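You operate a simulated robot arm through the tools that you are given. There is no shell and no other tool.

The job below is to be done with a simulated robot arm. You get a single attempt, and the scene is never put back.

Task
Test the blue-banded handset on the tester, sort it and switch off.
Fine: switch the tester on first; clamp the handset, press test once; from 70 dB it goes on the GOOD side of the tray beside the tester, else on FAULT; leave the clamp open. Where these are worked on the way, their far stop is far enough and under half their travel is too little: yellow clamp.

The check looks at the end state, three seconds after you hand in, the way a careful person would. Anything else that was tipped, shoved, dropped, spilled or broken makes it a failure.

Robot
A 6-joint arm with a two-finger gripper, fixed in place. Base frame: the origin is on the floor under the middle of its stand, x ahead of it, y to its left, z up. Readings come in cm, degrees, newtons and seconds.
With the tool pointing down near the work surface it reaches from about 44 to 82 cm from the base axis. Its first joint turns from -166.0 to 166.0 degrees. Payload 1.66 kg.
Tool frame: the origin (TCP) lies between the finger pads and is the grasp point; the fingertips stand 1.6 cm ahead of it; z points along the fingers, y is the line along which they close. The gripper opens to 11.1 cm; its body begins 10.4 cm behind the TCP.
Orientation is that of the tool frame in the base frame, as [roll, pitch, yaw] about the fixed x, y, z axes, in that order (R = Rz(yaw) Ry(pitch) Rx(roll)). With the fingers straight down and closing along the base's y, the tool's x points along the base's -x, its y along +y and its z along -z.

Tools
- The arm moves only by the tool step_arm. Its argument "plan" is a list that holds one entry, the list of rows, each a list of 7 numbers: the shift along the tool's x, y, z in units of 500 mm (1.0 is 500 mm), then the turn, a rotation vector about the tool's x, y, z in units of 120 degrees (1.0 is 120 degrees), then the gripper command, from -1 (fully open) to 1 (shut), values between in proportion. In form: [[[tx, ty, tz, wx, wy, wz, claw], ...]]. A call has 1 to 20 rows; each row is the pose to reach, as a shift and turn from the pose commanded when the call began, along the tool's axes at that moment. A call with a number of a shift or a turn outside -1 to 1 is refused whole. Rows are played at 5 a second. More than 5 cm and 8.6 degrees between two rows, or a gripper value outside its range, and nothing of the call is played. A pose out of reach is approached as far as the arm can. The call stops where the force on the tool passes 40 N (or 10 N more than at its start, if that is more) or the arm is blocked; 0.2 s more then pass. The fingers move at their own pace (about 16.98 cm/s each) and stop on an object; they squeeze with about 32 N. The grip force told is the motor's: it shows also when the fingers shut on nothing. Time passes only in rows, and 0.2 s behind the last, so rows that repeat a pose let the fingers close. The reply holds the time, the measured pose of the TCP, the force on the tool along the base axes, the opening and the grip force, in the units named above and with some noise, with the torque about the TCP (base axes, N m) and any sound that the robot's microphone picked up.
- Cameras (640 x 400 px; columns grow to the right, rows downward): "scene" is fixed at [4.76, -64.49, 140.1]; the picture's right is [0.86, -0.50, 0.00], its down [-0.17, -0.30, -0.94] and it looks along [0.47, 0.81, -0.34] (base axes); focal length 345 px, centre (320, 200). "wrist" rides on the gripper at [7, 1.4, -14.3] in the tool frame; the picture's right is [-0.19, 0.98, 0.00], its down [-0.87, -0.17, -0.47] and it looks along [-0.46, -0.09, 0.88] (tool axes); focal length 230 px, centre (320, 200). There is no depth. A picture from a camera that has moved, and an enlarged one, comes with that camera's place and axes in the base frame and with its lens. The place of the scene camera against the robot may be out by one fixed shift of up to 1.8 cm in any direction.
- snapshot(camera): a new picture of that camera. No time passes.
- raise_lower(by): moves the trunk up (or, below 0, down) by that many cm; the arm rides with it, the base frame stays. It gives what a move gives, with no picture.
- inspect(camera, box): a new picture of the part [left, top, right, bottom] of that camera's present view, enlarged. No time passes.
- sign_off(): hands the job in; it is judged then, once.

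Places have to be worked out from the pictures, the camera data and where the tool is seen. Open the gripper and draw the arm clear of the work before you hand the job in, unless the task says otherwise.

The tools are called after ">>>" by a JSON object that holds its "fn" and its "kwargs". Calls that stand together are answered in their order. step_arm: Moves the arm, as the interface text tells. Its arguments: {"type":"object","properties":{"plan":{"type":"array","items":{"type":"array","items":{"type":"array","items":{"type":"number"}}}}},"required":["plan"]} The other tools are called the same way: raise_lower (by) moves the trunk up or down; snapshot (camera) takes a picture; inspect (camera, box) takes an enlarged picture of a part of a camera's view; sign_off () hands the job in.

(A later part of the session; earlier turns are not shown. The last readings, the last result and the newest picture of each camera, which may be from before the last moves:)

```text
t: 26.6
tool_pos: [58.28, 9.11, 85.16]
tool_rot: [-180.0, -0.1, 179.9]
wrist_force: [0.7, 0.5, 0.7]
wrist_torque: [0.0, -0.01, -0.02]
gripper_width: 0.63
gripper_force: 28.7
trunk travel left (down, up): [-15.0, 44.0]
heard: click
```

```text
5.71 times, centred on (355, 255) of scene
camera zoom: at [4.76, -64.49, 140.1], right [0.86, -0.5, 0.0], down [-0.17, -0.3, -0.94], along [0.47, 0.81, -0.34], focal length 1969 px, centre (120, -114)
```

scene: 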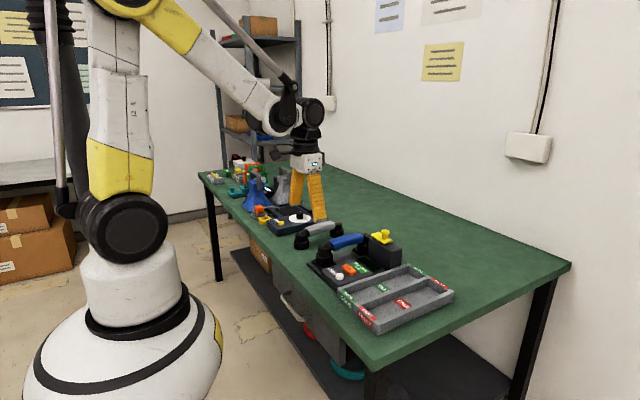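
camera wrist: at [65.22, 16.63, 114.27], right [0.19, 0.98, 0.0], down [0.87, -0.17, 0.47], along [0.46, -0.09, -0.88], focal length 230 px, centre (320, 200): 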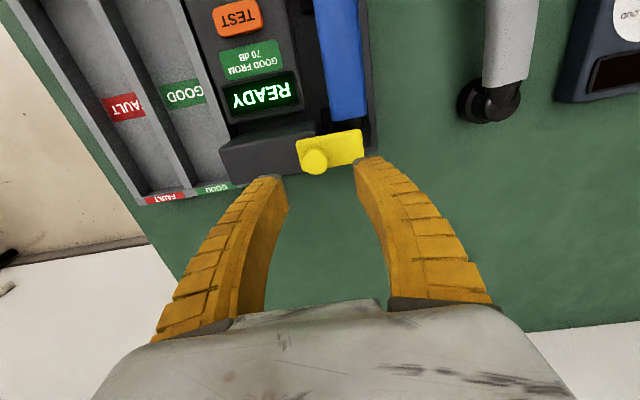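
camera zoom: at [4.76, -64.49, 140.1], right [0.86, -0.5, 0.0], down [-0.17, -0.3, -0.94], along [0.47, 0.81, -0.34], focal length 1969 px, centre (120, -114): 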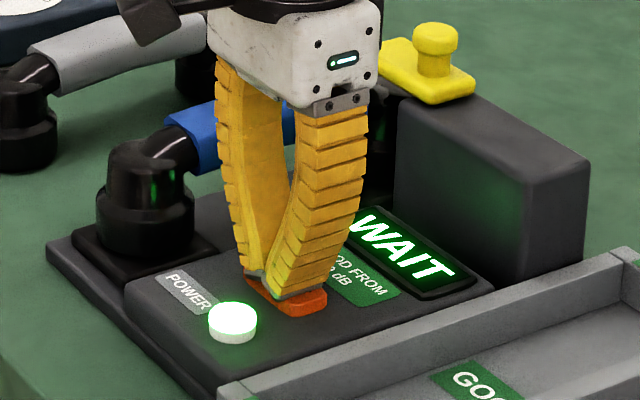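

TEST clicked once and the display shows WAIT. I lift straight up and wait for the reading.

>>> {"fn": "step_arm", "kwargs": {"plan": [[[0, 0, -0.02, 0, 0, 0, 1], [0, 0, -0.06, 0, 0, 0, 1], [0, 0, -0.12, 0, 0, 0, 1], [0, 0, -0.2, 0, 0, 0, 1], [0, 0, -0.24, 0, 0, 0, 1], [0, 0, -0.24, 0, 0, 0, 1], [0, 0, -0.24, 0, 0, 0, 1], [0, 0, -0.24, 0, 0, 0, 1], [0, 0, -0.24, 0, 0, 0, 1], [0, 0, -0.24, 0, 0, 0, 1]]]}}

>>> {"fn": "inspect", "kwargs": {"camera": "scene", "box": [330, 220, 420, 290]}}

>>> {"fn": "snapshot", "kwargs": {"camera": "wrist"}}

```text
t: 28.8
tool_pos: [58.32, 9.27, 97.21]
tool_rot: [-180.0, 0.0, -180.0]
wrist_force: [-0.5, -0.7, 0.6]
wrist_torque: [0.01, -0.03, 0.01]
gripper_width: 0.02
gripper_force: 29.6
trunk travel left (down, up): [-15.0, 44.0]
```

```text
5.71 times, centred on (375, 255) of scene
camera zoom: at [4.76, -64.49, 140.1], right [0.86, -0.5, 0.0], down [-0.17, -0.3, -0.94], along [0.47, 0.81, -0.34], focal length 1969 px, centre (6, -114)
```

zoom: 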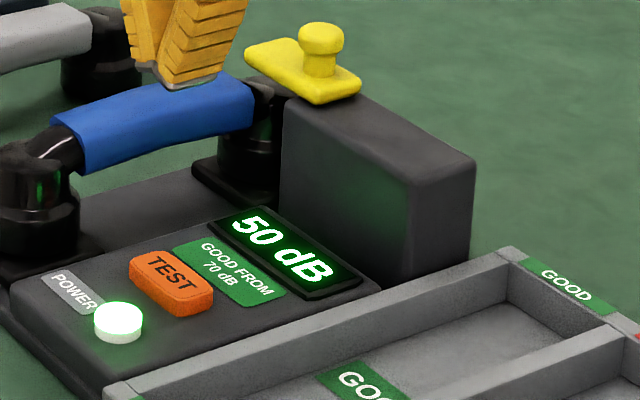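

```text
taken
camera wrist: at [51.3, 10.58, 111.51], right [0.19, 0.98, 0.0], down [0.87, -0.17, 0.47], along [0.46, -0.09, -0.88], focal length 230 px, centre (320, 200)
```

wrist: 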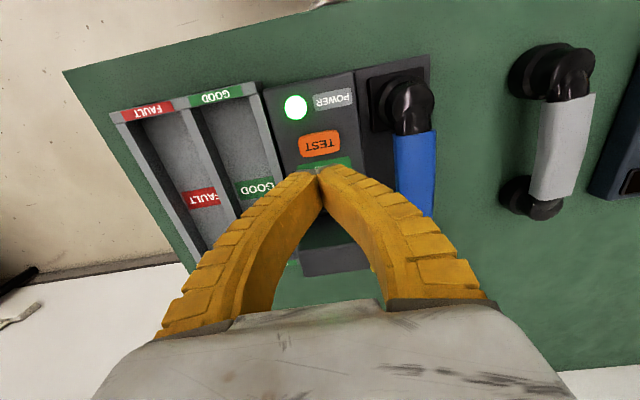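

The display seems to read 50 dB; I zoom in to be sure, and let a second pass to see that it is final.

>>> {"fn": "inspect", "kwargs": {"camera": "scene", "box": [358, 246, 398, 274]}}

>>> {"fn": "step_arm", "kwargs": {"plan": [[[0, 0, -0.02, 0, 0, 0, -1], [0, 0, -0.02, 0, 0, 0, -1], [0, 0, -0.02, 0, 0, 0, -1], [0, 0, -0.02, 0, 0, 0, -1], [0, 0, -0.02, 0, 0, 0, -1]]]}}

>>> {"fn": "inspect", "kwargs": {"camera": "wrist", "box": [240, 60, 440, 260]}}

>>> {"fn": "inspect", "kwargs": {"camera": "scene", "box": [358, 246, 398, 274]}}

```text
14.29 times, centred on (378, 260) of scene
camera zoom: at [4.76, -64.49, 140.1], right [0.86, -0.5, 0.0], down [-0.17, -0.3, -0.94], along [0.47, 0.81, -0.34], focal length 4922 px, centre (-509, -657)
```

zoom: 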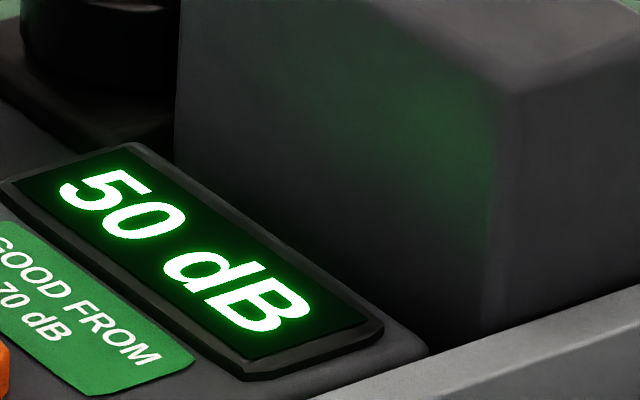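

```text
t: 30.0
tool_pos: [58.37, 9.07, 98.18]
tool_rot: [-180.0, -0.1, 180.0]
wrist_force: [0.8, -0.9, 0.1]
wrist_torque: [0.01, -0.01, 0.01]
gripper_width: 11.08
gripper_force: 0.0
trunk travel left (down, up): [-15.0, 44.0]
```

```text
2.00 times, centred on (340, 160) of wrist
camera zoom: at [51.33, 10.5, 112.5], right [0.19, 0.98, 0.0], down [0.87, -0.17, 0.47], along [0.46, -0.09, -0.88], focal length 460 px, centre (280, 280)
```

zoom: 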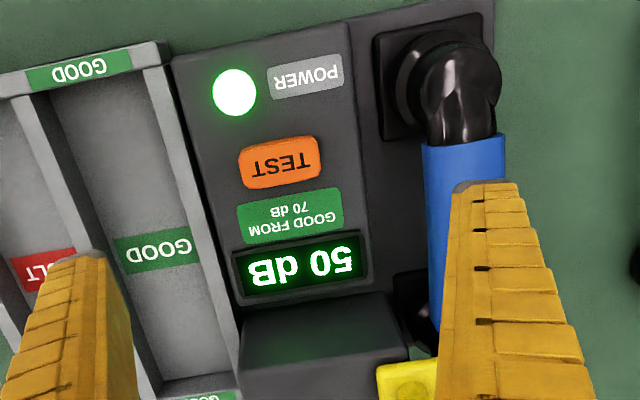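

```text
14.29 times, centred on (378, 260) of scene
camera zoom: at [4.76, -64.49, 140.1], right [0.86, -0.5, 0.0], down [-0.17, -0.3, -0.94], along [0.47, 0.81, -0.34], focal length 4922 px, centre (-509, -657)
```

zoom: 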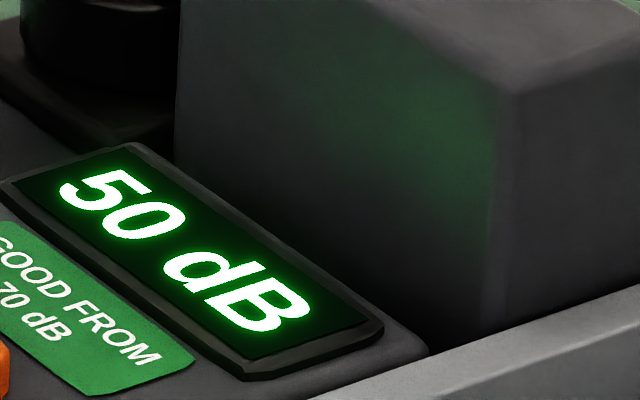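

The reading is a steady 50 dB, below 70, so this handset belongs on FAULT. First I reopen the clamp: I move above the knob, now at about (72.3, 14.9), fingers 6 cm apart.

>>> {"fn": "step_arm", "kwargs": {"plan": [[[-0.07, 0.03, -0.02, 0, 0, 0, -0.08], [-0.14, 0.06, -0.02, 0, 0, 0, -0.08], [-0.21, 0.09, -0.02, 0, 0, 0, -0.08], [-0.279, 0.114, -0.02, 0, 0, 0, -0.08], [-0.279, 0.114, -0.02, 0, 0, 0, -0.08]]]}}

>>> {"fn": "inspect", "kwargs": {"camera": "wrist", "box": [240, 100, 400, 240]}}

>>> {"fn": "inspect", "kwargs": {"camera": "scene", "box": [310, 180, 430, 270]}}

```text
t: 31.2
tool_pos: [72.16, 14.88, 99.05]
tool_rot: [-179.9, 0.1, 180.0]
wrist_force: [-0.1, 0.1, 0.5]
wrist_torque: [0.0, 0.02, 0.01]
gripper_width: 6.19
gripper_force: 1.3
trunk travel left (down, up): [-15.0, 44.0]
```

```text
2.86 times, centred on (320, 170) of wrist
camera zoom: at [65.22, 16.24, 113.33], right [0.19, 0.98, 0.0], down [0.87, -0.17, 0.47], along [0.46, -0.09, -0.88], focal length 657 px, centre (320, 286)
```

zoom: 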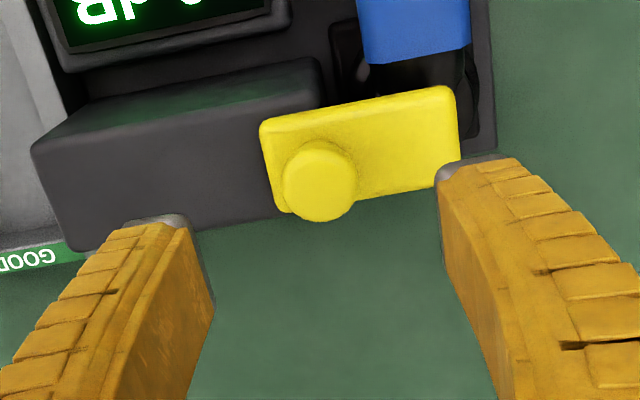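

```text
4.44 times, centred on (370, 225) of scene
camera zoom: at [4.76, -64.49, 140.1], right [0.86, -0.5, 0.0], down [-0.17, -0.3, -0.94], along [0.47, 0.81, -0.34], focal length 1531 px, centre (98, 89)
```

zoom: 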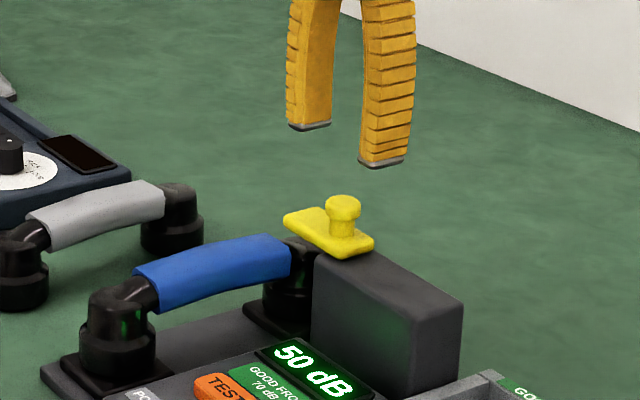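

The knob is centred between the fingers (≈(72.35, 14.75)). I lower around it to z≈92.1, narrow to ~3.5 cm, and begin pushing it back in −y.

>>> {"fn": "step_arm", "kwargs": {"plan": [[[-0.002, 0, 0.06, 0, 0, 0, -0.08], [-0.002, 0, 0.11, 0, 0, 0, -0.08], [-0.002, 0, 0.13, 0, 0, 0, -0.08], [-0.002, 0, 0.138, 0, 0, 0, 0.2], [-0.002, 0, 0.138, 0, 0, 0, 0.42], [-0.002, 0, 0.138, 0, 0, 0, 0.42], [-0.002, -0.008, 0.138, 0, 0, 0, 0.42], [-0.002, -0.016, 0.138, 0, 0, 0, 0.42], [-0.002, -0.024, 0.138, 0, 0, 0, 0.42], [-0.002, -0.032, 0.138, 0, 0, 0, 0.42], [-0.002, -0.04, 0.138, 0, 0, 0, 0.42], [-0.002, -0.048, 0.138, 0, 0, 0, 0.42], [-0.002, -0.056, 0.138, 0, 0, 0, 0.42]]]}}

>>> {"fn": "inspect", "kwargs": {"camera": "wrist", "box": [240, 100, 400, 240]}}

>>> {"fn": "inspect", "kwargs": {"camera": "scene", "box": [330, 200, 430, 270]}}

```text
t: 34.0
tool_pos: [72.33, 12.11, 92.24]
tool_rot: [-180.0, 0.0, -179.8]
wrist_force: [-0.1, 1.0, -0.1]
wrist_torque: [-0.02, -0.03, -0.02]
gripper_width: 3.53
gripper_force: 2.1
trunk travel left (down, up): [-15.0, 44.0]
```

```text
2.86 times, centred on (320, 170) of wrist
camera zoom: at [65.27, 13.46, 106.43], right [0.19, 0.98, 0.0], down [0.87, -0.17, 0.47], along [0.46, -0.09, -0.88], focal length 657 px, centre (320, 286)
```

zoom: 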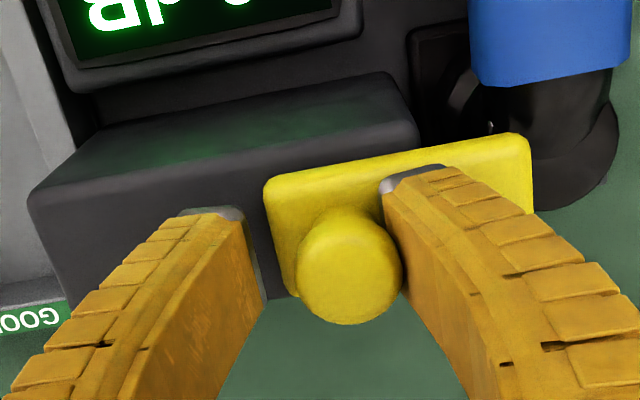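

```text
5.71 times, centred on (380, 235) of scene
camera zoom: at [4.76, -64.49, 140.1], right [0.86, -0.5, 0.0], down [-0.17, -0.3, -0.94], along [0.47, 0.81, -0.34], focal length 1969 px, centre (-23, 0)
```

zoom: 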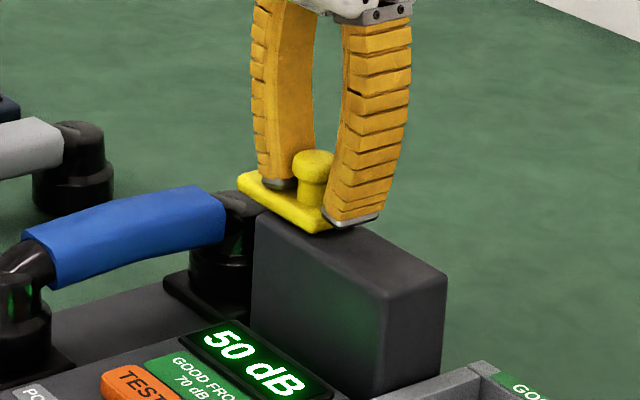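

The clamp slides back (knob ≈ 12.6). I carry on in −y toward its open stop near y≈9.7, slower at the end.

>>> {"fn": "step_arm", "kwargs": {"plan": [[[0, -0.008, 0, 0, 0, 0, 0.42], [0, -0.016, 0, 0, 0, 0, 0.42], [0, -0.024, 0, 0, 0, 0, 0.42], [0, -0.032, 0, 0, 0, 0, 0.42], [0, -0.04, 0, 0, 0, 0, 0.42], [0, -0.046, 0, 0, 0, 0, 0.42], [0, -0.052, 0, 0, 0, 0, 0.42], [0, -0.057, 0, 0, 0, 0, 0.42]]]}}

>>> {"fn": "inspect", "kwargs": {"camera": "wrist", "box": [240, 100, 400, 240]}}

>>> {"fn": "inspect", "kwargs": {"camera": "scene", "box": [330, 200, 430, 270]}}

```text
t: 35.8
tool_pos: [72.24, 9.25, 92.18]
tool_rot: [-180.0, 0.1, -179.9]
wrist_force: [-0.4, 0.4, 0.1]
wrist_torque: [-0.02, 0.01, -0.01]
gripper_width: 3.5
gripper_force: 2.5
trunk travel left (down, up): [-15.0, 44.0]
```

```text
2.86 times, centred on (320, 170) of wrist
camera zoom: at [65.28, 10.57, 106.48], right [0.19, 0.98, 0.0], down [0.87, -0.17, 0.47], along [0.46, -0.09, -0.88], focal length 657 px, centre (320, 286)
```

zoom: 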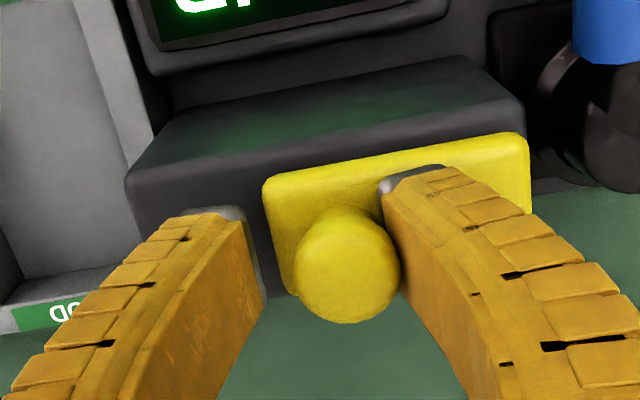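

```text
5.71 times, centred on (380, 235) of scene
camera zoom: at [4.76, -64.49, 140.1], right [0.86, -0.5, 0.0], down [-0.17, -0.3, -0.94], along [0.47, 0.81, -0.34], focal length 1969 px, centre (-23, 0)
```

zoom: 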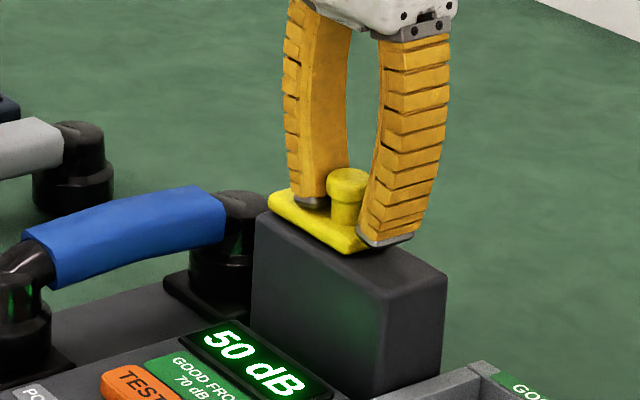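

The knob is back at its starting place (y≈9.85, same pixel as at first). I nudge 3 mm more to feel the open stop.

>>> {"fn": "step_arm", "kwargs": {"plan": [[[0, -0.002, 0, 0, 0, 0, 0.42], [0, -0.004, 0, 0, 0, 0, 0.42], [0, -0.006, 0, 0, 0, 0, 0.42]]]}}

>>> {"fn": "inspect", "kwargs": {"camera": "scene", "box": [330, 200, 430, 270]}}

```text
t: 36.6
tool_pos: [72.26, 8.94, 92.21]
tool_rot: [179.9, 0.0, -179.9]
wrist_force: [3.5, 5.1, -0.2]
wrist_torque: [0.04, -0.01, -0.04]
gripper_width: 3.82
gripper_force: 4.3
trunk travel left (down, up): [-15.0, 44.0]
```

```text
5.71 times, centred on (380, 235) of scene
camera zoom: at [4.76, -64.49, 140.1], right [0.86, -0.5, 0.0], down [-0.17, -0.3, -0.94], along [0.47, 0.81, -0.34], focal length 1969 px, centre (-23, 0)
```

zoom: 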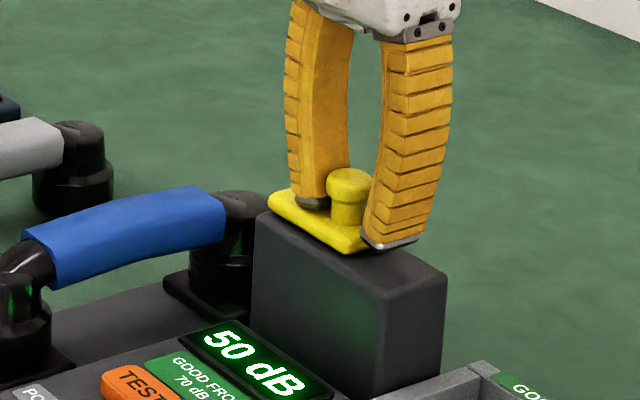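

The open stop is felt (5 N). I back off 4 mm, widen, and lift straight up.

>>> {"fn": "step_arm", "kwargs": {"plan": [[[0, 0.008, 0, 0, 0, 0, 0.42], [0, 0.01, 0, 0, 0, 0, 0.2], [0, 0.01, -0.02, 0, 0, 0, 0.1], [0, 0.01, -0.06, 0, 0, 0, 0.1], [0, 0.01, -0.12, 0, 0, 0, 0.1], [0, 0.01, -0.16, 0, 0, 0, 0.1], [0, 0.01, -0.16, 0, 0, 0, 0.1]]]}}

>>> {"fn": "inspect", "kwargs": {"camera": "scene", "box": [300, 180, 440, 280]}}

```text
t: 38.2
tool_pos: [72.32, 9.48, 100.23]
tool_rot: [180.0, 0.0, -179.9]
wrist_force: [0.0, -0.8, -0.8]
wrist_torque: [-0.04, -0.01, -0.02]
gripper_width: 5.22
gripper_force: 1.4
trunk travel left (down, up): [-15.0, 44.0]
```

```text
4.00 times, centred on (370, 230) of scene
camera zoom: at [4.76, -64.49, 140.1], right [0.86, -0.5, 0.0], down [-0.17, -0.3, -0.94], along [0.47, 0.81, -0.34], focal length 1378 px, centre (120, 80)
```

zoom: 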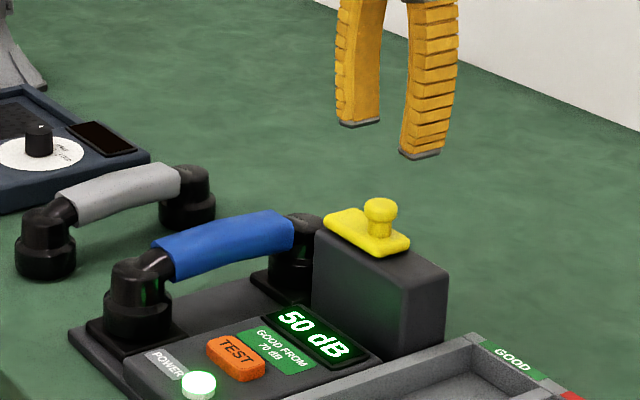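

The clamp is fully open. I move above the handset at about (60, 19, 100) to measure the grip place.

>>> {"fn": "step_arm", "kwargs": {"plan": [[[0.06, 0.045, 0, 0, 0, 0, -0.26], [0.12, 0.09, 0, 0, 0, 0, -0.26], [0.18, 0.14, 0, 0, 0, 0, -0.26], [0.246, 0.19, 0, 0, 0, 0, -0.26], [0.246, 0.19, 0, 0, 0, 0, -0.26]]]}}

>>> {"fn": "snapshot", "kwargs": {"camera": "wrist"}}

>>> {"fn": "inspect", "kwargs": {"camera": "wrist", "box": [220, 60, 420, 260]}}

>>> {"fn": "inspect", "kwargs": {"camera": "scene", "box": [290, 180, 430, 280]}}

```text
t: 39.4
tool_pos: [60.04, 19.15, 100.25]
tool_rot: [-180.0, 0.0, -179.9]
wrist_force: [-0.5, 0.6, -0.1]
wrist_torque: [-0.01, 0.01, 0.0]
gripper_width: 7.17
gripper_force: 1.0
trunk travel left (down, up): [-15.0, 44.0]
```

```text
taken
camera wrist: at [53.03, 20.45, 114.52], right [0.19, 0.98, 0.0], down [0.87, -0.17, 0.47], along [0.46, -0.09, -0.88], focal length 230 px, centre (320, 200)
```

wrist: 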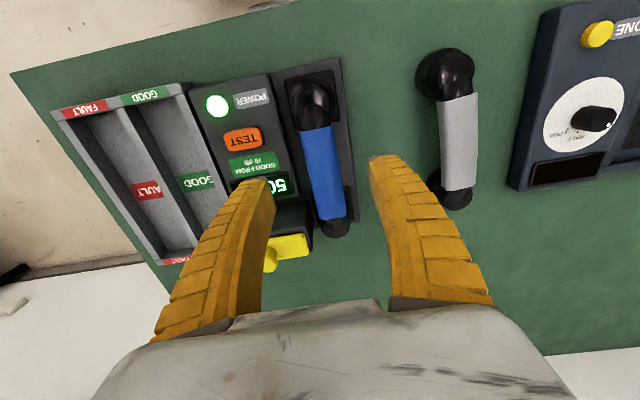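

```text
2.00 times, centred on (320, 160) of wrist
camera zoom: at [53.03, 20.45, 114.52], right [0.19, 0.98, 0.0], down [0.87, -0.17, 0.47], along [0.46, -0.09, -0.88], focal length 460 px, centre (320, 280)
```

zoom: 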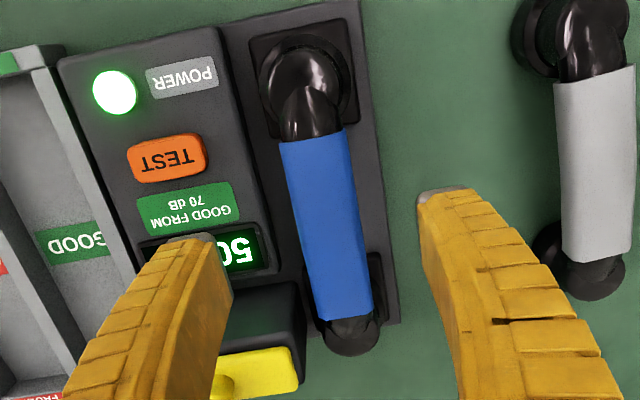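

```text
4.00 times, centred on (360, 230) of scene
camera zoom: at [4.76, -64.49, 140.1], right [0.86, -0.5, 0.0], down [-0.17, -0.3, -0.94], along [0.47, 0.81, -0.34], focal length 1378 px, centre (160, 80)
```

zoom: 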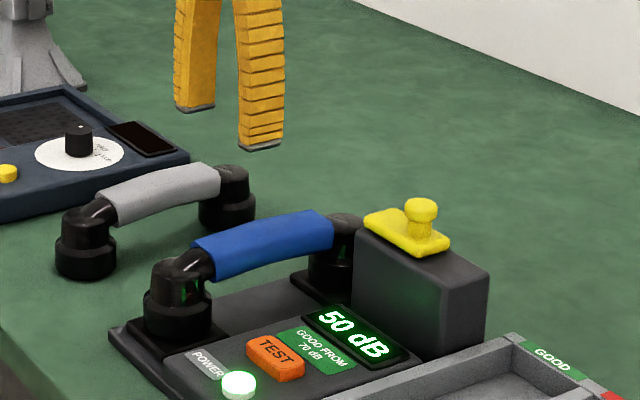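

The handset band centres at about (64.4, 18.9), running along x, with its body between z≈86 and 89. I come over it with fingers 7 cm apart and lower to TCP z≈87.3 without closing yet.

>>> {"fn": "step_arm", "kwargs": {"plan": [[[-0.087, -0.005, 0, 0, 0, 0, -0.26], [-0.087, -0.005, 0.08, 0, 0, 0, -0.26], [-0.087, -0.005, 0.16, 0, 0, 0, -0.26], [-0.087, -0.005, 0.21, 0, 0, 0, -0.26], [-0.087, -0.005, 0.235, 0, 0, 0, -0.26], [-0.087, -0.005, 0.25, 0, 0, 0, -0.26], [-0.087, -0.005, 0.258, 0, 0, 0, -0.26], [-0.087, -0.005, 0.258, 0, 0, 0, -0.26]]]}}

>>> {"fn": "inspect", "kwargs": {"camera": "scene", "box": [290, 180, 430, 280]}}

>>> {"fn": "snapshot", "kwargs": {"camera": "wrist"}}

```text
t: 41.2
tool_pos: [64.39, 18.57, 87.12]
tool_rot: [-179.9, 0.0, -179.8]
wrist_force: [-0.2, 0.1, -0.1]
wrist_torque: [0.03, -0.01, 0.0]
gripper_width: 7.16
gripper_force: 0.8
trunk travel left (down, up): [-15.0, 44.0]
```

```text
4.00 times, centred on (360, 230) of scene
camera zoom: at [4.76, -64.49, 140.1], right [0.86, -0.5, 0.0], down [-0.17, -0.3, -0.94], along [0.47, 0.81, -0.34], focal length 1378 px, centre (160, 80)
```

zoom: 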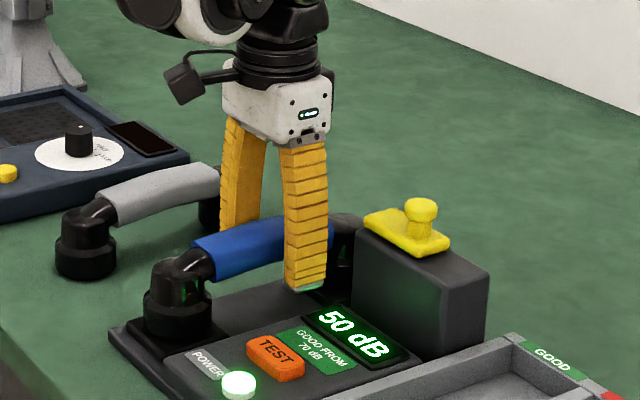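

```text
taken
camera wrist: at [57.38, 19.99, 101.6], right [0.19, 0.98, 0.0], down [0.87, -0.17, 0.47], along [0.46, -0.09, -0.88], focal length 230 px, centre (320, 200)
```

wrist: 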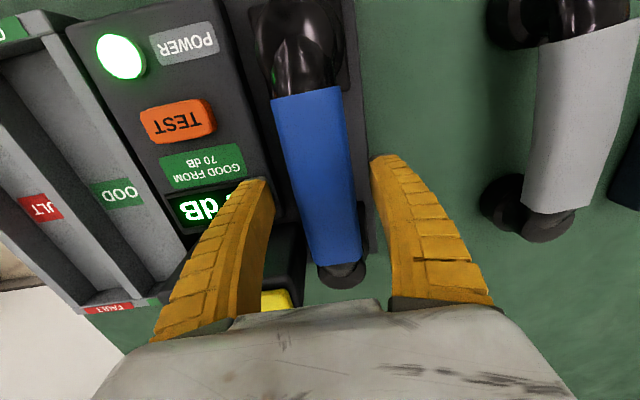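

The band lies between the fingers, centred at y≈18.95. I shift 2 mm in +y and close on it.

>>> {"fn": "step_arm", "kwargs": {"plan": [[[0, 0.004, 0, 0, 0, 0, -0.1], [0, 0.004, 0, 0, 0, 0, 0.2], [0, 0.004, 0, 0, 0, 0, 1], [0, 0.004, 0, 0, 0, 0, 1], [0, 0.004, 0, 0, 0, 0, 1]]]}}

>>> {"fn": "snapshot", "kwargs": {"camera": "wrist"}}

>>> {"fn": "inspect", "kwargs": {"camera": "scene", "box": [290, 180, 430, 280]}}

```text
t: 42.4
tool_pos: [64.39, 18.86, 87.41]
tool_rot: [-180.0, 0.1, 180.0]
wrist_force: [4.7, 1.5, 12.7]
wrist_torque: [0.0, -0.18, -0.04]
gripper_width: 3.24
gripper_force: 31.9
trunk travel left (down, up): [-15.0, 44.0]
```

```text
taken
camera wrist: at [57.37, 20.17, 101.7], right [0.19, 0.98, 0.0], down [0.87, -0.17, 0.47], along [0.46, -0.09, -0.88], focal length 230 px, centre (320, 200)
```

wrist: 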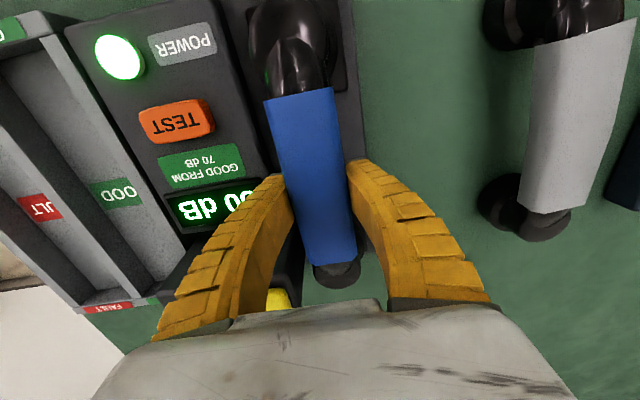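

```text
4.00 times, centred on (360, 230) of scene
camera zoom: at [4.76, -64.49, 140.1], right [0.86, -0.5, 0.0], down [-0.17, -0.3, -0.94], along [0.47, 0.81, -0.34], focal length 1378 px, centre (160, 80)
```

zoom: 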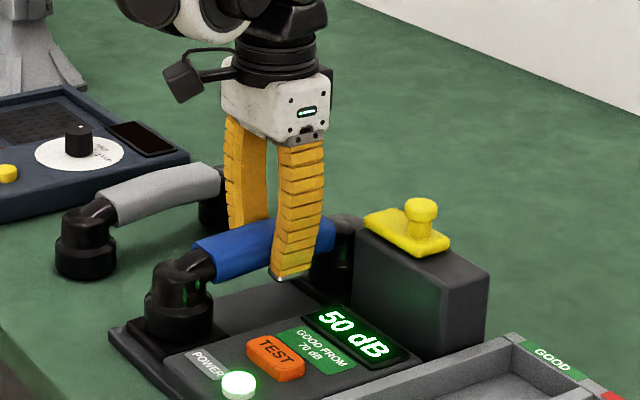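

The band is held (3.2 cm, 32 N). I lift straight up, slowly at first, to z≈102 so the handset clears the clamp knob.

>>> {"fn": "step_arm", "kwargs": {"plan": [[[0, 0, -0.01, 0, 0, 0, 1], [0, 0, -0.02, 0, 0, 0, 1], [0, 0, -0.03, 0, 0, 0, 1], [0, 0, -0.05, 0, 0, 0, 1], [0, 0, -0.07, 0, 0, 0, 1]]]}}

>>> {"fn": "inspect", "kwargs": {"camera": "scene", "box": [290, 180, 430, 280]}}

```text
t: 43.6
tool_pos: [64.29, 18.9, 90.85]
tool_rot: [179.9, 0.0, 180.0]
wrist_force: [0.9, -0.6, -2.1]
wrist_torque: [0.0, -0.05, 0.0]
gripper_width: 2.93
gripper_force: 32.0
trunk travel left (down, up): [-15.0, 44.0]
```

```text
4.00 times, centred on (360, 230) of scene
camera zoom: at [4.76, -64.49, 140.1], right [0.86, -0.5, 0.0], down [-0.17, -0.3, -0.94], along [0.47, 0.81, -0.34], focal length 1378 px, centre (160, 80)
```

zoom: 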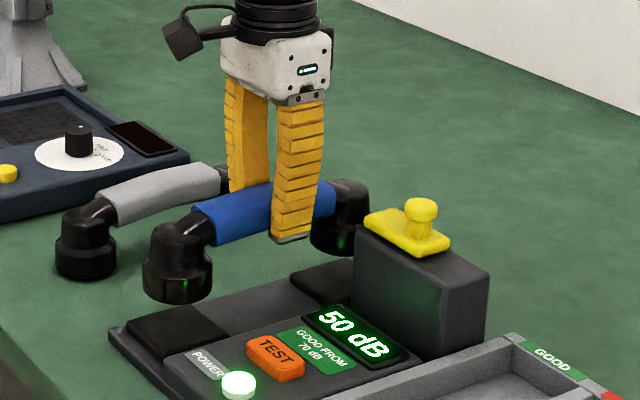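

The handset is lifted level (about 2 N). I continue straight up to z≈102.

>>> {"fn": "step_arm", "kwargs": {"plan": [[[0, 0, -0.05, 0, 0, 0, 1], [0, 0, -0.11, 0, 0, 0, 1], [0, 0, -0.17, 0, 0, 0, 1], [0, 0, -0.225, 0, 0, 0, 1], [0, 0, -0.225, 0, 0, 0, 1]]]}}

>>> {"fn": "snapshot", "kwargs": {"camera": "scene"}}

>>> {"fn": "snapshot", "kwargs": {"camera": "wrist"}}

```text
t: 44.8
tool_pos: [64.34, 18.93, 102.1]
tool_rot: [-179.9, -0.1, 180.0]
wrist_force: [0.0, -0.4, -2.3]
wrist_torque: [-0.01, -0.06, 0.01]
gripper_width: 2.93
gripper_force: 32.3
trunk travel left (down, up): [-15.0, 44.0]
```

```text
taken
```

scene: 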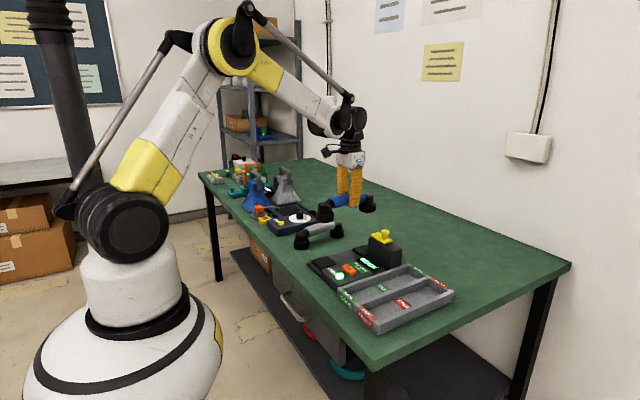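

```text
taken
camera wrist: at [57.4, 20.27, 116.46], right [0.19, 0.98, 0.0], down [0.87, -0.17, 0.47], along [0.46, -0.09, -0.88], focal length 230 px, centre (320, 200)
```

wrist: 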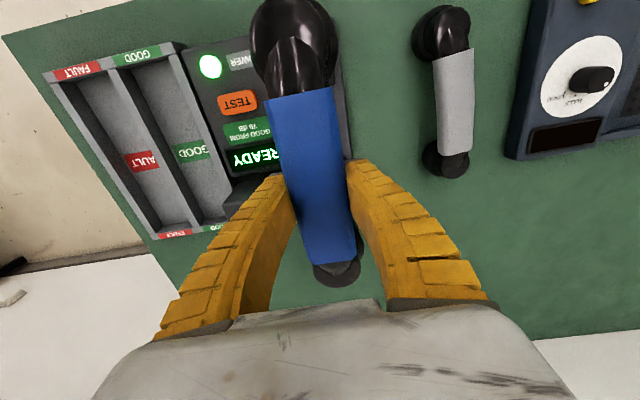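

The handset hangs level, and the display reset to READY. Before carrying it over I measure the held handset's capsules and the FAULT compartment in this view.

>>> {"fn": "inspect", "kwargs": {"camera": "wrist", "box": [220, 0, 420, 140]}}

>>> {"fn": "inspect", "kwargs": {"camera": "wrist", "box": [30, 30, 250, 250]}}

>>> {"fn": "inspect", "kwargs": {"camera": "scene", "box": [300, 180, 400, 250]}}

>>> {"fn": "inspect", "kwargs": {"camera": "scene", "box": [330, 250, 460, 340]}}

```text
2.86 times, centred on (320, 70) of wrist
camera zoom: at [57.4, 20.27, 116.46], right [0.19, 0.98, 0.0], down [0.87, -0.17, 0.47], along [0.46, -0.09, -0.88], focal length 657 px, centre (320, 571)
```

zoom: 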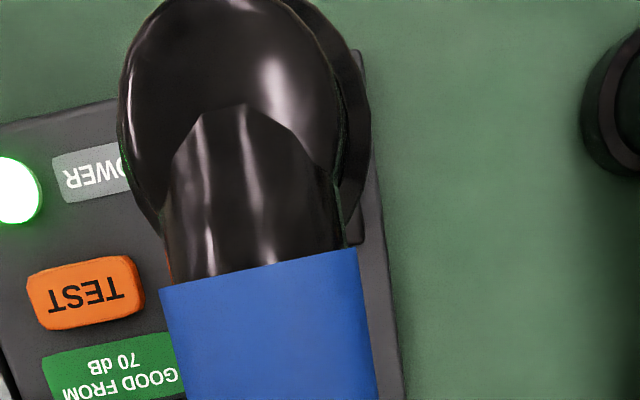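

```text
1.82 times, centred on (140, 140) of wrist
camera zoom: at [57.4, 20.27, 116.46], right [0.19, 0.98, 0.0], down [0.87, -0.17, 0.47], along [0.46, -0.09, -0.88], focal length 418 px, centre (647, 309)
```

zoom: 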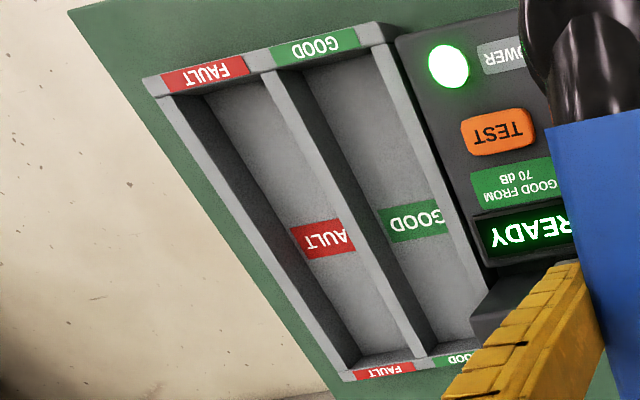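

```text
5.71 times, centred on (350, 215) of scene
camera zoom: at [4.76, -64.49, 140.1], right [0.86, -0.5, 0.0], down [-0.17, -0.3, -0.94], along [0.47, 0.81, -0.34], focal length 1969 px, centre (149, 114)
```

zoom: 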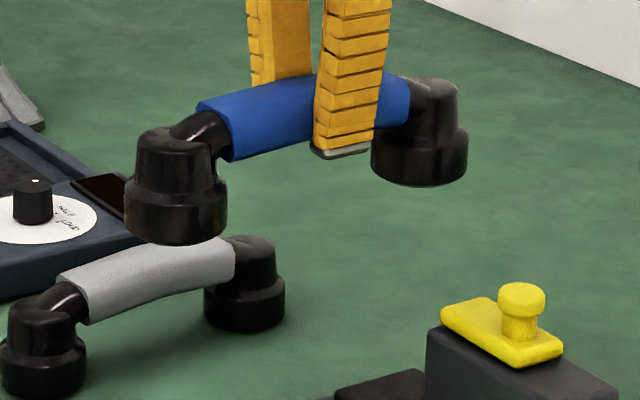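

```text
4.44 times, centred on (395, 295) of scene
camera zoom: at [4.76, -64.49, 140.1], right [0.86, -0.5, 0.0], down [-0.17, -0.3, -0.94], along [0.47, 0.81, -0.34], focal length 1531 px, centre (-13, -222)
```

zoom: 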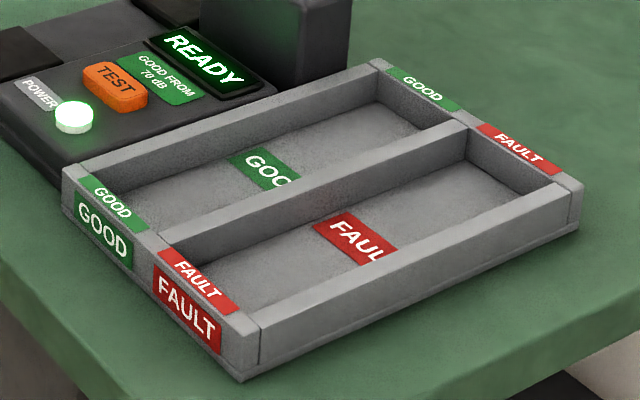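

The capsules are ≈5.6 cm across and the handset ≈22 cm long; the FAULT compartment is ≈7 × 25 cm inside, centred near (63.6, −9.6). I carry the handset level at z≈102 over to y≈−9.6, well above the clamp knob.

>>> {"fn": "step_arm", "kwargs": {"plan": [[[0, -0.05, 0, 0, 0, 0, 1], [0, -0.12, 0, 0, 0, 0, 1], [0, -0.2, 0, 0, 0, 0, 1], [0, -0.28, 0, 0, 0, 0, 1], [0, -0.36, 0, 0, 0, 0, 1], [0, -0.44, 0, 0, 0, 0, 1], [0, -0.51, 0, 0, 0, 0, 1], [0, -0.571, 0, 0, 0, 0, 1], [0, -0.571, 0, 0, 0, 0, 1], [0, -0.571, 0, 0, 0, 0, 1]]]}}

>>> {"fn": "snapshot", "kwargs": {"camera": "wrist"}}

>>> {"fn": "inspect", "kwargs": {"camera": "scene", "box": [320, 200, 480, 340]}}

```text
t: 47.0
tool_pos: [64.35, -9.57, 102.17]
tool_rot: [-180.0, 0.1, 180.0]
wrist_force: [-0.3, -0.3, -3.3]
wrist_torque: [0.01, -0.02, 0.02]
gripper_width: 2.94
gripper_force: 31.7
trunk travel left (down, up): [-15.0, 44.0]
```

```text
taken
camera wrist: at [57.29, -8.29, 116.45], right [0.19, 0.98, 0.0], down [0.87, -0.17, 0.47], along [0.46, -0.09, -0.88], focal length 230 px, centre (320, 200)
```

wrist: 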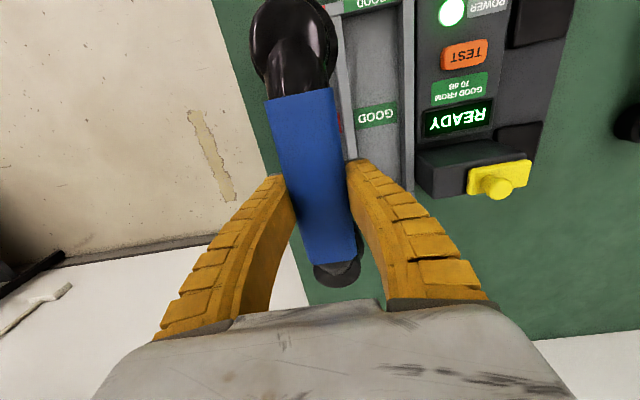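

```text
2.86 times, centred on (400, 270) of scene
camera zoom: at [4.76, -64.49, 140.1], right [0.86, -0.5, 0.0], down [-0.17, -0.3, -0.94], along [0.47, 0.81, -0.34], focal length 984 px, centre (91, 0)
```

zoom: 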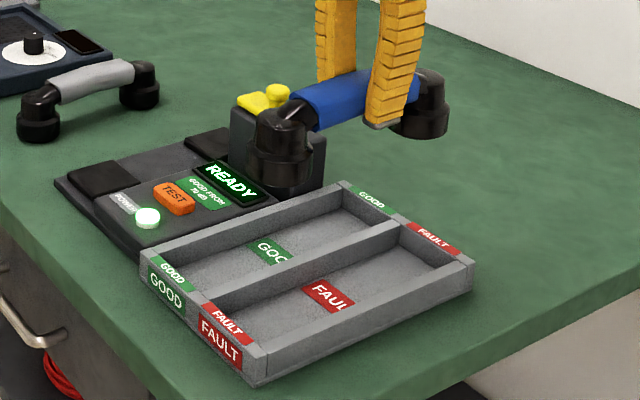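

The handset hangs over the FAULT half. I lower to TCP z≈91.5 so its base is about 2–3 cm above the tray rim, then check the alignment.

>>> {"fn": "step_arm", "kwargs": {"plan": [[[0, 0, 0.06, 0, 0, 0, 1], [0, 0, 0.12, 0, 0, 0, 1], [0, 0, 0.17, 0, 0, 0, 1], [0, 0, 0.2, 0, 0, 0, 1], [0, 0, 0.212, 0, 0, 0, 1], [0, 0, 0.212, 0, 0, 0, 1]]]}}

>>> {"fn": "snapshot", "kwargs": {"camera": "wrist"}}

>>> {"fn": "inspect", "kwargs": {"camera": "wrist", "box": [220, 0, 420, 140]}}

>>> {"fn": "inspect", "kwargs": {"camera": "scene", "box": [330, 230, 470, 340]}}

```text
t: 48.4
tool_pos: [64.2, -9.7, 91.46]
tool_rot: [-179.9, 0.1, 179.9]
wrist_force: [-0.2, 1.1, -1.8]
wrist_torque: [-0.01, -0.05, -0.02]
gripper_width: 2.93
gripper_force: 32.2
trunk travel left (down, up): [-15.0, 44.0]
```

```text
taken
camera wrist: at [57.31, -8.35, 105.72], right [0.19, 0.98, 0.0], down [0.87, -0.17, 0.47], along [0.46, -0.09, -0.88], focal length 230 px, centre (320, 200)
```

wrist: 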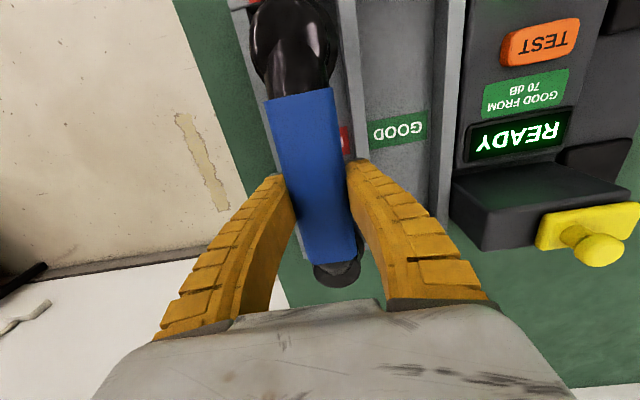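

```text
2.86 times, centred on (320, 70) of wrist
camera zoom: at [57.31, -8.35, 105.72], right [0.19, 0.98, 0.0], down [0.87, -0.17, 0.47], along [0.46, -0.09, -0.88], focal length 657 px, centre (320, 571)
```

zoom: 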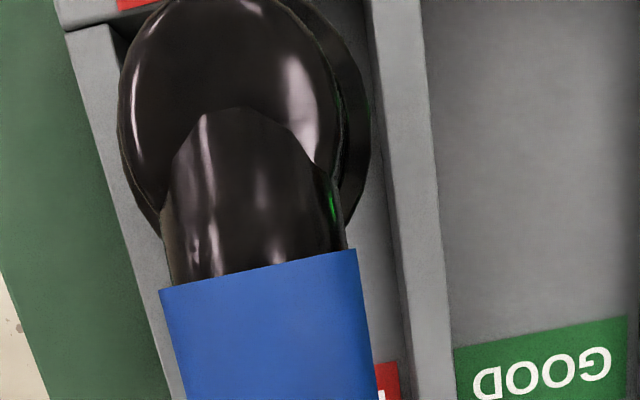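

```text
3.64 times, centred on (400, 285) of scene
camera zoom: at [4.76, -64.49, 140.1], right [0.86, -0.5, 0.0], down [-0.17, -0.3, -0.94], along [0.47, 0.81, -0.34], focal length 1253 px, centre (29, -109)
```

zoom: 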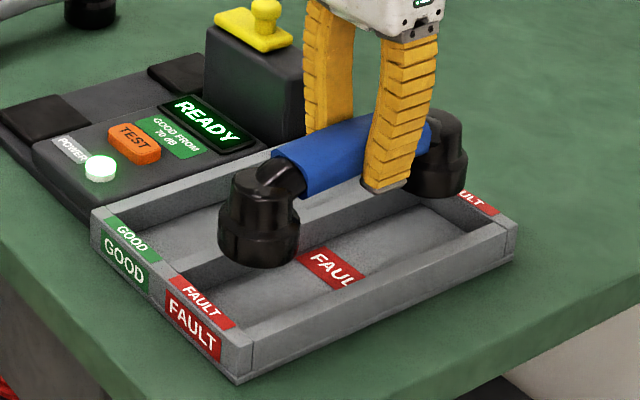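

Wall edges: compartment y from about −12.95 to −6.23; front capsule spans ≈ −12.35…−6.75, so it fits with ~0.5 cm per side. I shift +1.5 mm in y to allow for a slight yaw and lower to TCP z≈88.5.

>>> {"fn": "step_arm", "kwargs": {"plan": [[[0, 0.003, 0.01, 0, 0, 0, 1], [0, 0.003, 0.025, 0, 0, 0, 1], [0, 0.003, 0.04, 0, 0, 0, 1], [0, 0.003, 0.052, 0, 0, 0, 1], [0, 0.003, 0.06, 0, 0, 0, 1], [0, 0.003, 0.06, 0, 0, 0, 1]]]}}

>>> {"fn": "inspect", "kwargs": {"camera": "scene", "box": [330, 230, 470, 340]}}

>>> {"fn": "inspect", "kwargs": {"camera": "wrist", "box": [220, 0, 420, 140]}}

```text
t: 49.8
tool_pos: [64.24, -9.55, 88.41]
tool_rot: [180.0, 0.0, 180.0]
wrist_force: [0.7, 0.1, -3.9]
wrist_torque: [0.02, -0.01, 0.03]
gripper_width: 2.93
gripper_force: 32.0
trunk travel left (down, up): [-15.0, 44.0]
```

```text
3.64 times, centred on (400, 285) of scene
camera zoom: at [4.76, -64.49, 140.1], right [0.86, -0.5, 0.0], down [-0.17, -0.3, -0.94], along [0.47, 0.81, -0.34], focal length 1253 px, centre (29, -109)
```

zoom: 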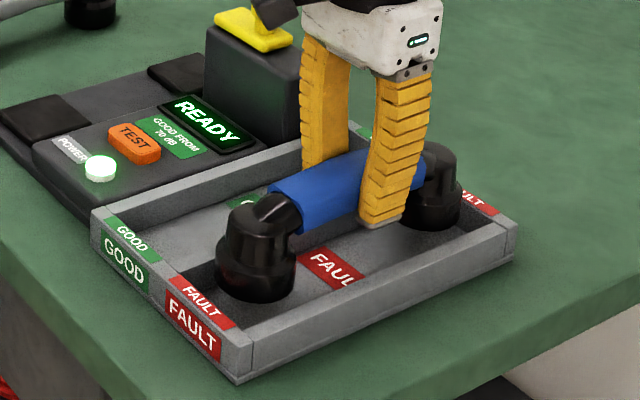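

```text
2.86 times, centred on (320, 70) of wrist
camera zoom: at [57.35, -8.23, 102.79], right [0.19, 0.98, 0.0], down [0.87, -0.17, 0.47], along [0.46, -0.09, -0.88], focal length 657 px, centre (320, 571)
```

zoom: 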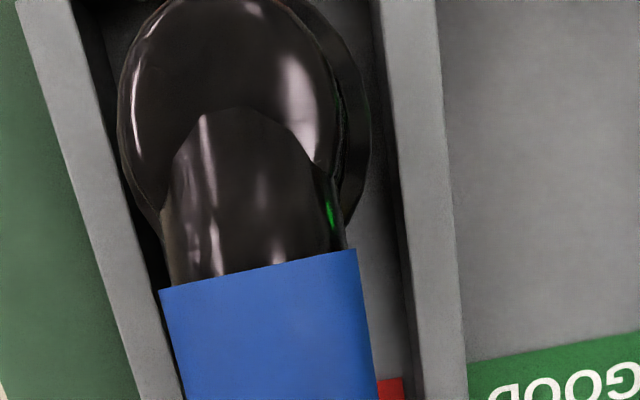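

Both capsules are inside the FAULT compartment with clearance on each side. I continue down in ~1.5 mm steps until the base touches.

>>> {"fn": "step_arm", "kwargs": {"plan": [[[0, 0, 0.003, 0, 0, 0, 1], [0, 0, 0.006, 0, 0, 0, 1], [0, 0, 0.009, 0, 0, 0, 1], [0, 0, 0.012, 0, 0, 0, 1], [0, 0, 0.015, 0, 0, 0, 1], [0, 0, 0.018, 0, 0, 0, 1]]]}}

>>> {"fn": "inspect", "kwargs": {"camera": "scene", "box": [330, 230, 470, 340]}}

```text
t: 51.2
tool_pos: [64.3, -9.63, 87.52]
tool_rot: [-180.0, 0.0, -179.9]
wrist_force: [-0.5, -0.6, -3.0]
wrist_torque: [-0.01, -0.02, -0.02]
gripper_width: 2.95
gripper_force: 32.3
trunk travel left (down, up): [-15.0, 44.0]
```

```text
3.64 times, centred on (400, 285) of scene
camera zoom: at [4.76, -64.49, 140.1], right [0.86, -0.5, 0.0], down [-0.17, -0.3, -0.94], along [0.47, 0.81, -0.34], focal length 1253 px, centre (29, -109)
```

zoom: 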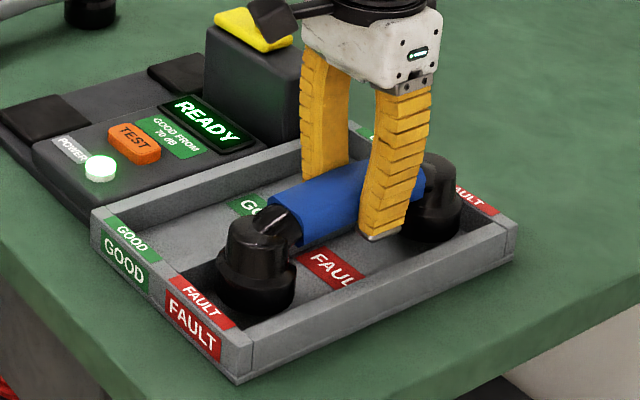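

No contact yet at z≈87.5. I go on in 1 mm steps.

>>> {"fn": "step_arm", "kwargs": {"plan": [[[0, 0, 0.002, 0, 0, 0, 1], [0, 0, 0.004, 0, 0, 0, 1], [0, 0, 0.006, 0, 0, 0, 1], [0, 0, 0.008, 0, 0, 0, 1]]]}}

>>> {"fn": "inspect", "kwargs": {"camera": "scene", "box": [330, 230, 470, 340]}}

```text
t: 52.2
tool_pos: [64.37, -9.5, 87.14]
tool_rot: [-180.0, 0.1, -180.0]
wrist_force: [0.5, 0.4, -2.8]
wrist_torque: [0.0, 0.0, 0.02]
gripper_width: 2.93
gripper_force: 32.2
trunk travel left (down, up): [-15.0, 44.0]
```

```text
3.64 times, centred on (400, 285) of scene
camera zoom: at [4.76, -64.49, 140.1], right [0.86, -0.5, 0.0], down [-0.17, -0.3, -0.94], along [0.47, 0.81, -0.34], focal length 1253 px, centre (29, -109)
```

zoom: 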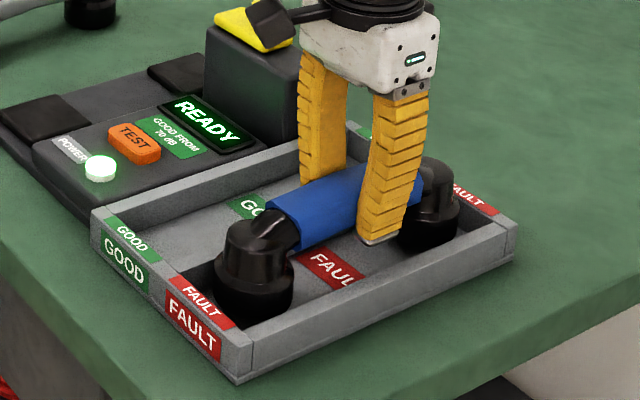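

Still hanging free at z≈87.1 (tips 2 cm above the rim). I continue in 1 mm steps.

>>> {"fn": "step_arm", "kwargs": {"plan": [[[0, 0, 0.002, 0, 0, 0, 1], [0, 0, 0.004, 0, 0, 0, 1], [0, 0, 0.006, 0, 0, 0, 1], [0, 0, 0.008, 0, 0, 0, 1]]]}}

>>> {"fn": "inspect", "kwargs": {"camera": "scene", "box": [330, 230, 470, 340]}}

```text
t: 53.2
tool_pos: [64.24, -9.55, 86.72]
tool_rot: [-180.0, 0.1, -180.0]
wrist_force: [-0.4, 0.3, -2.8]
wrist_torque: [-0.01, -0.02, 0.02]
gripper_width: 2.96
gripper_force: 31.6
trunk travel left (down, up): [-15.0, 44.0]
```

```text
3.64 times, centred on (400, 285) of scene
camera zoom: at [4.76, -64.49, 140.1], right [0.86, -0.5, 0.0], down [-0.17, -0.3, -0.94], along [0.47, 0.81, -0.34], focal length 1253 px, centre (29, -109)
```

zoom: 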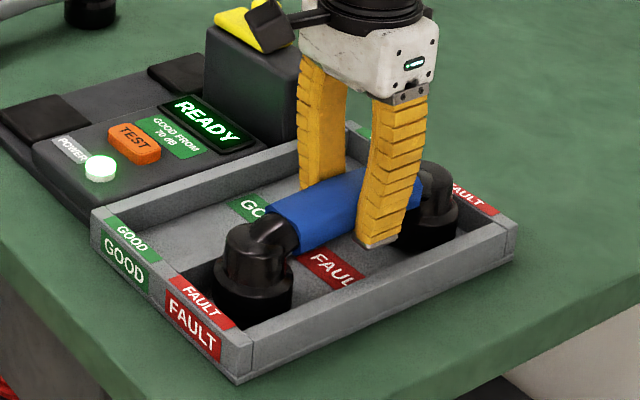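

No touch yet at 86.7. I go down another 4 mm in 1 mm steps.

>>> {"fn": "step_arm", "kwargs": {"plan": [[[0, 0, 0.002, 0, 0, 0, 1], [0, 0, 0.004, 0, 0, 0, 1], [0, 0, 0.006, 0, 0, 0, 1], [0, 0, 0.008, 0, 0, 0, 1]]]}}

>>> {"fn": "inspect", "kwargs": {"camera": "scene", "box": [330, 230, 470, 340]}}

```text
t: 54.2
tool_pos: [64.42, -9.5, 86.38]
tool_rot: [180.0, 0.0, -180.0]
wrist_force: [0.3, -0.4, -2.8]
wrist_torque: [-0.01, -0.01, -0.01]
gripper_width: 2.95
gripper_force: 32.5
trunk travel left (down, up): [-15.0, 44.0]
```

```text
3.64 times, centred on (400, 285) of scene
camera zoom: at [4.76, -64.49, 140.1], right [0.86, -0.5, 0.0], down [-0.17, -0.3, -0.94], along [0.47, 0.81, -0.34], focal length 1253 px, centre (29, -109)
```

zoom: 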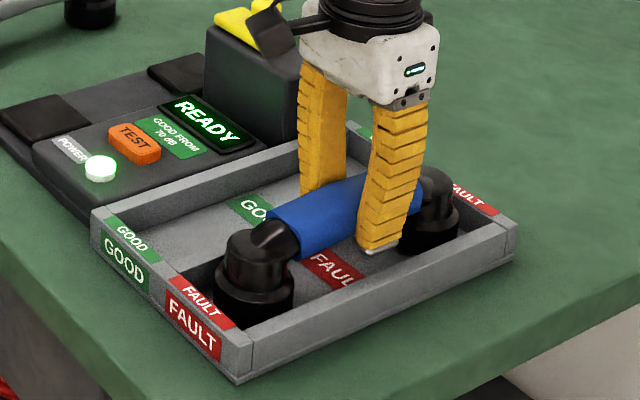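

Still −2.8 N, hanging. Another 4 mm in 1 mm steps.

>>> {"fn": "step_arm", "kwargs": {"plan": [[[0, 0, 0.002, 0, 0, 0, 1], [0, 0, 0.004, 0, 0, 0, 1], [0, 0, 0.006, 0, 0, 0, 1], [0, 0, 0.008, 0, 0, 0, 1]]]}}

>>> {"fn": "inspect", "kwargs": {"camera": "scene", "box": [330, 230, 470, 340]}}

>>> {"fn": "snapshot", "kwargs": {"camera": "wrist"}}

```text
t: 55.2
tool_pos: [64.31, -9.55, 85.98]
tool_rot: [-179.9, 0.0, -179.9]
wrist_force: [0.4, 0.8, 2.4]
wrist_torque: [0.0, -0.04, 0.0]
gripper_width: 2.97
gripper_force: 31.5
trunk travel left (down, up): [-15.0, 44.0]
```

```text
3.64 times, centred on (400, 285) of scene
camera zoom: at [4.76, -64.49, 140.1], right [0.86, -0.5, 0.0], down [-0.17, -0.3, -0.94], along [0.47, 0.81, -0.34], focal length 1253 px, centre (29, -109)
```

zoom: 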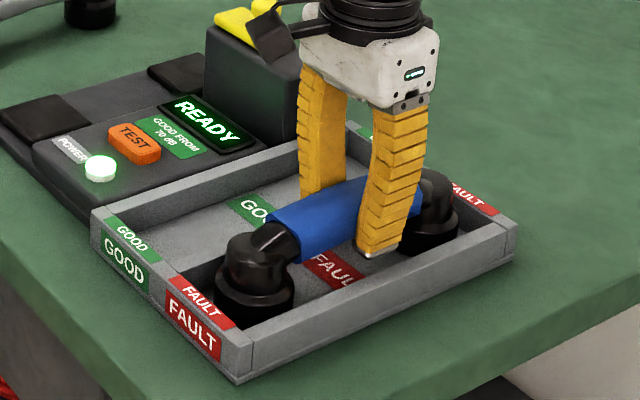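

```text
taken
camera wrist: at [57.4, -8.2, 100.32], right [0.19, 0.98, 0.0], down [0.87, -0.17, 0.47], along [0.46, -0.09, -0.88], focal length 230 px, centre (320, 200)
```

wrist: 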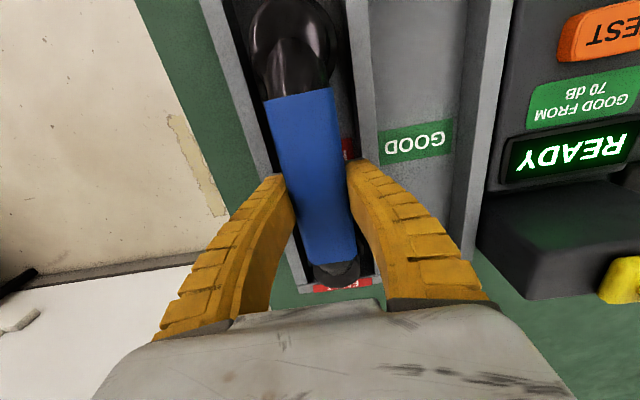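

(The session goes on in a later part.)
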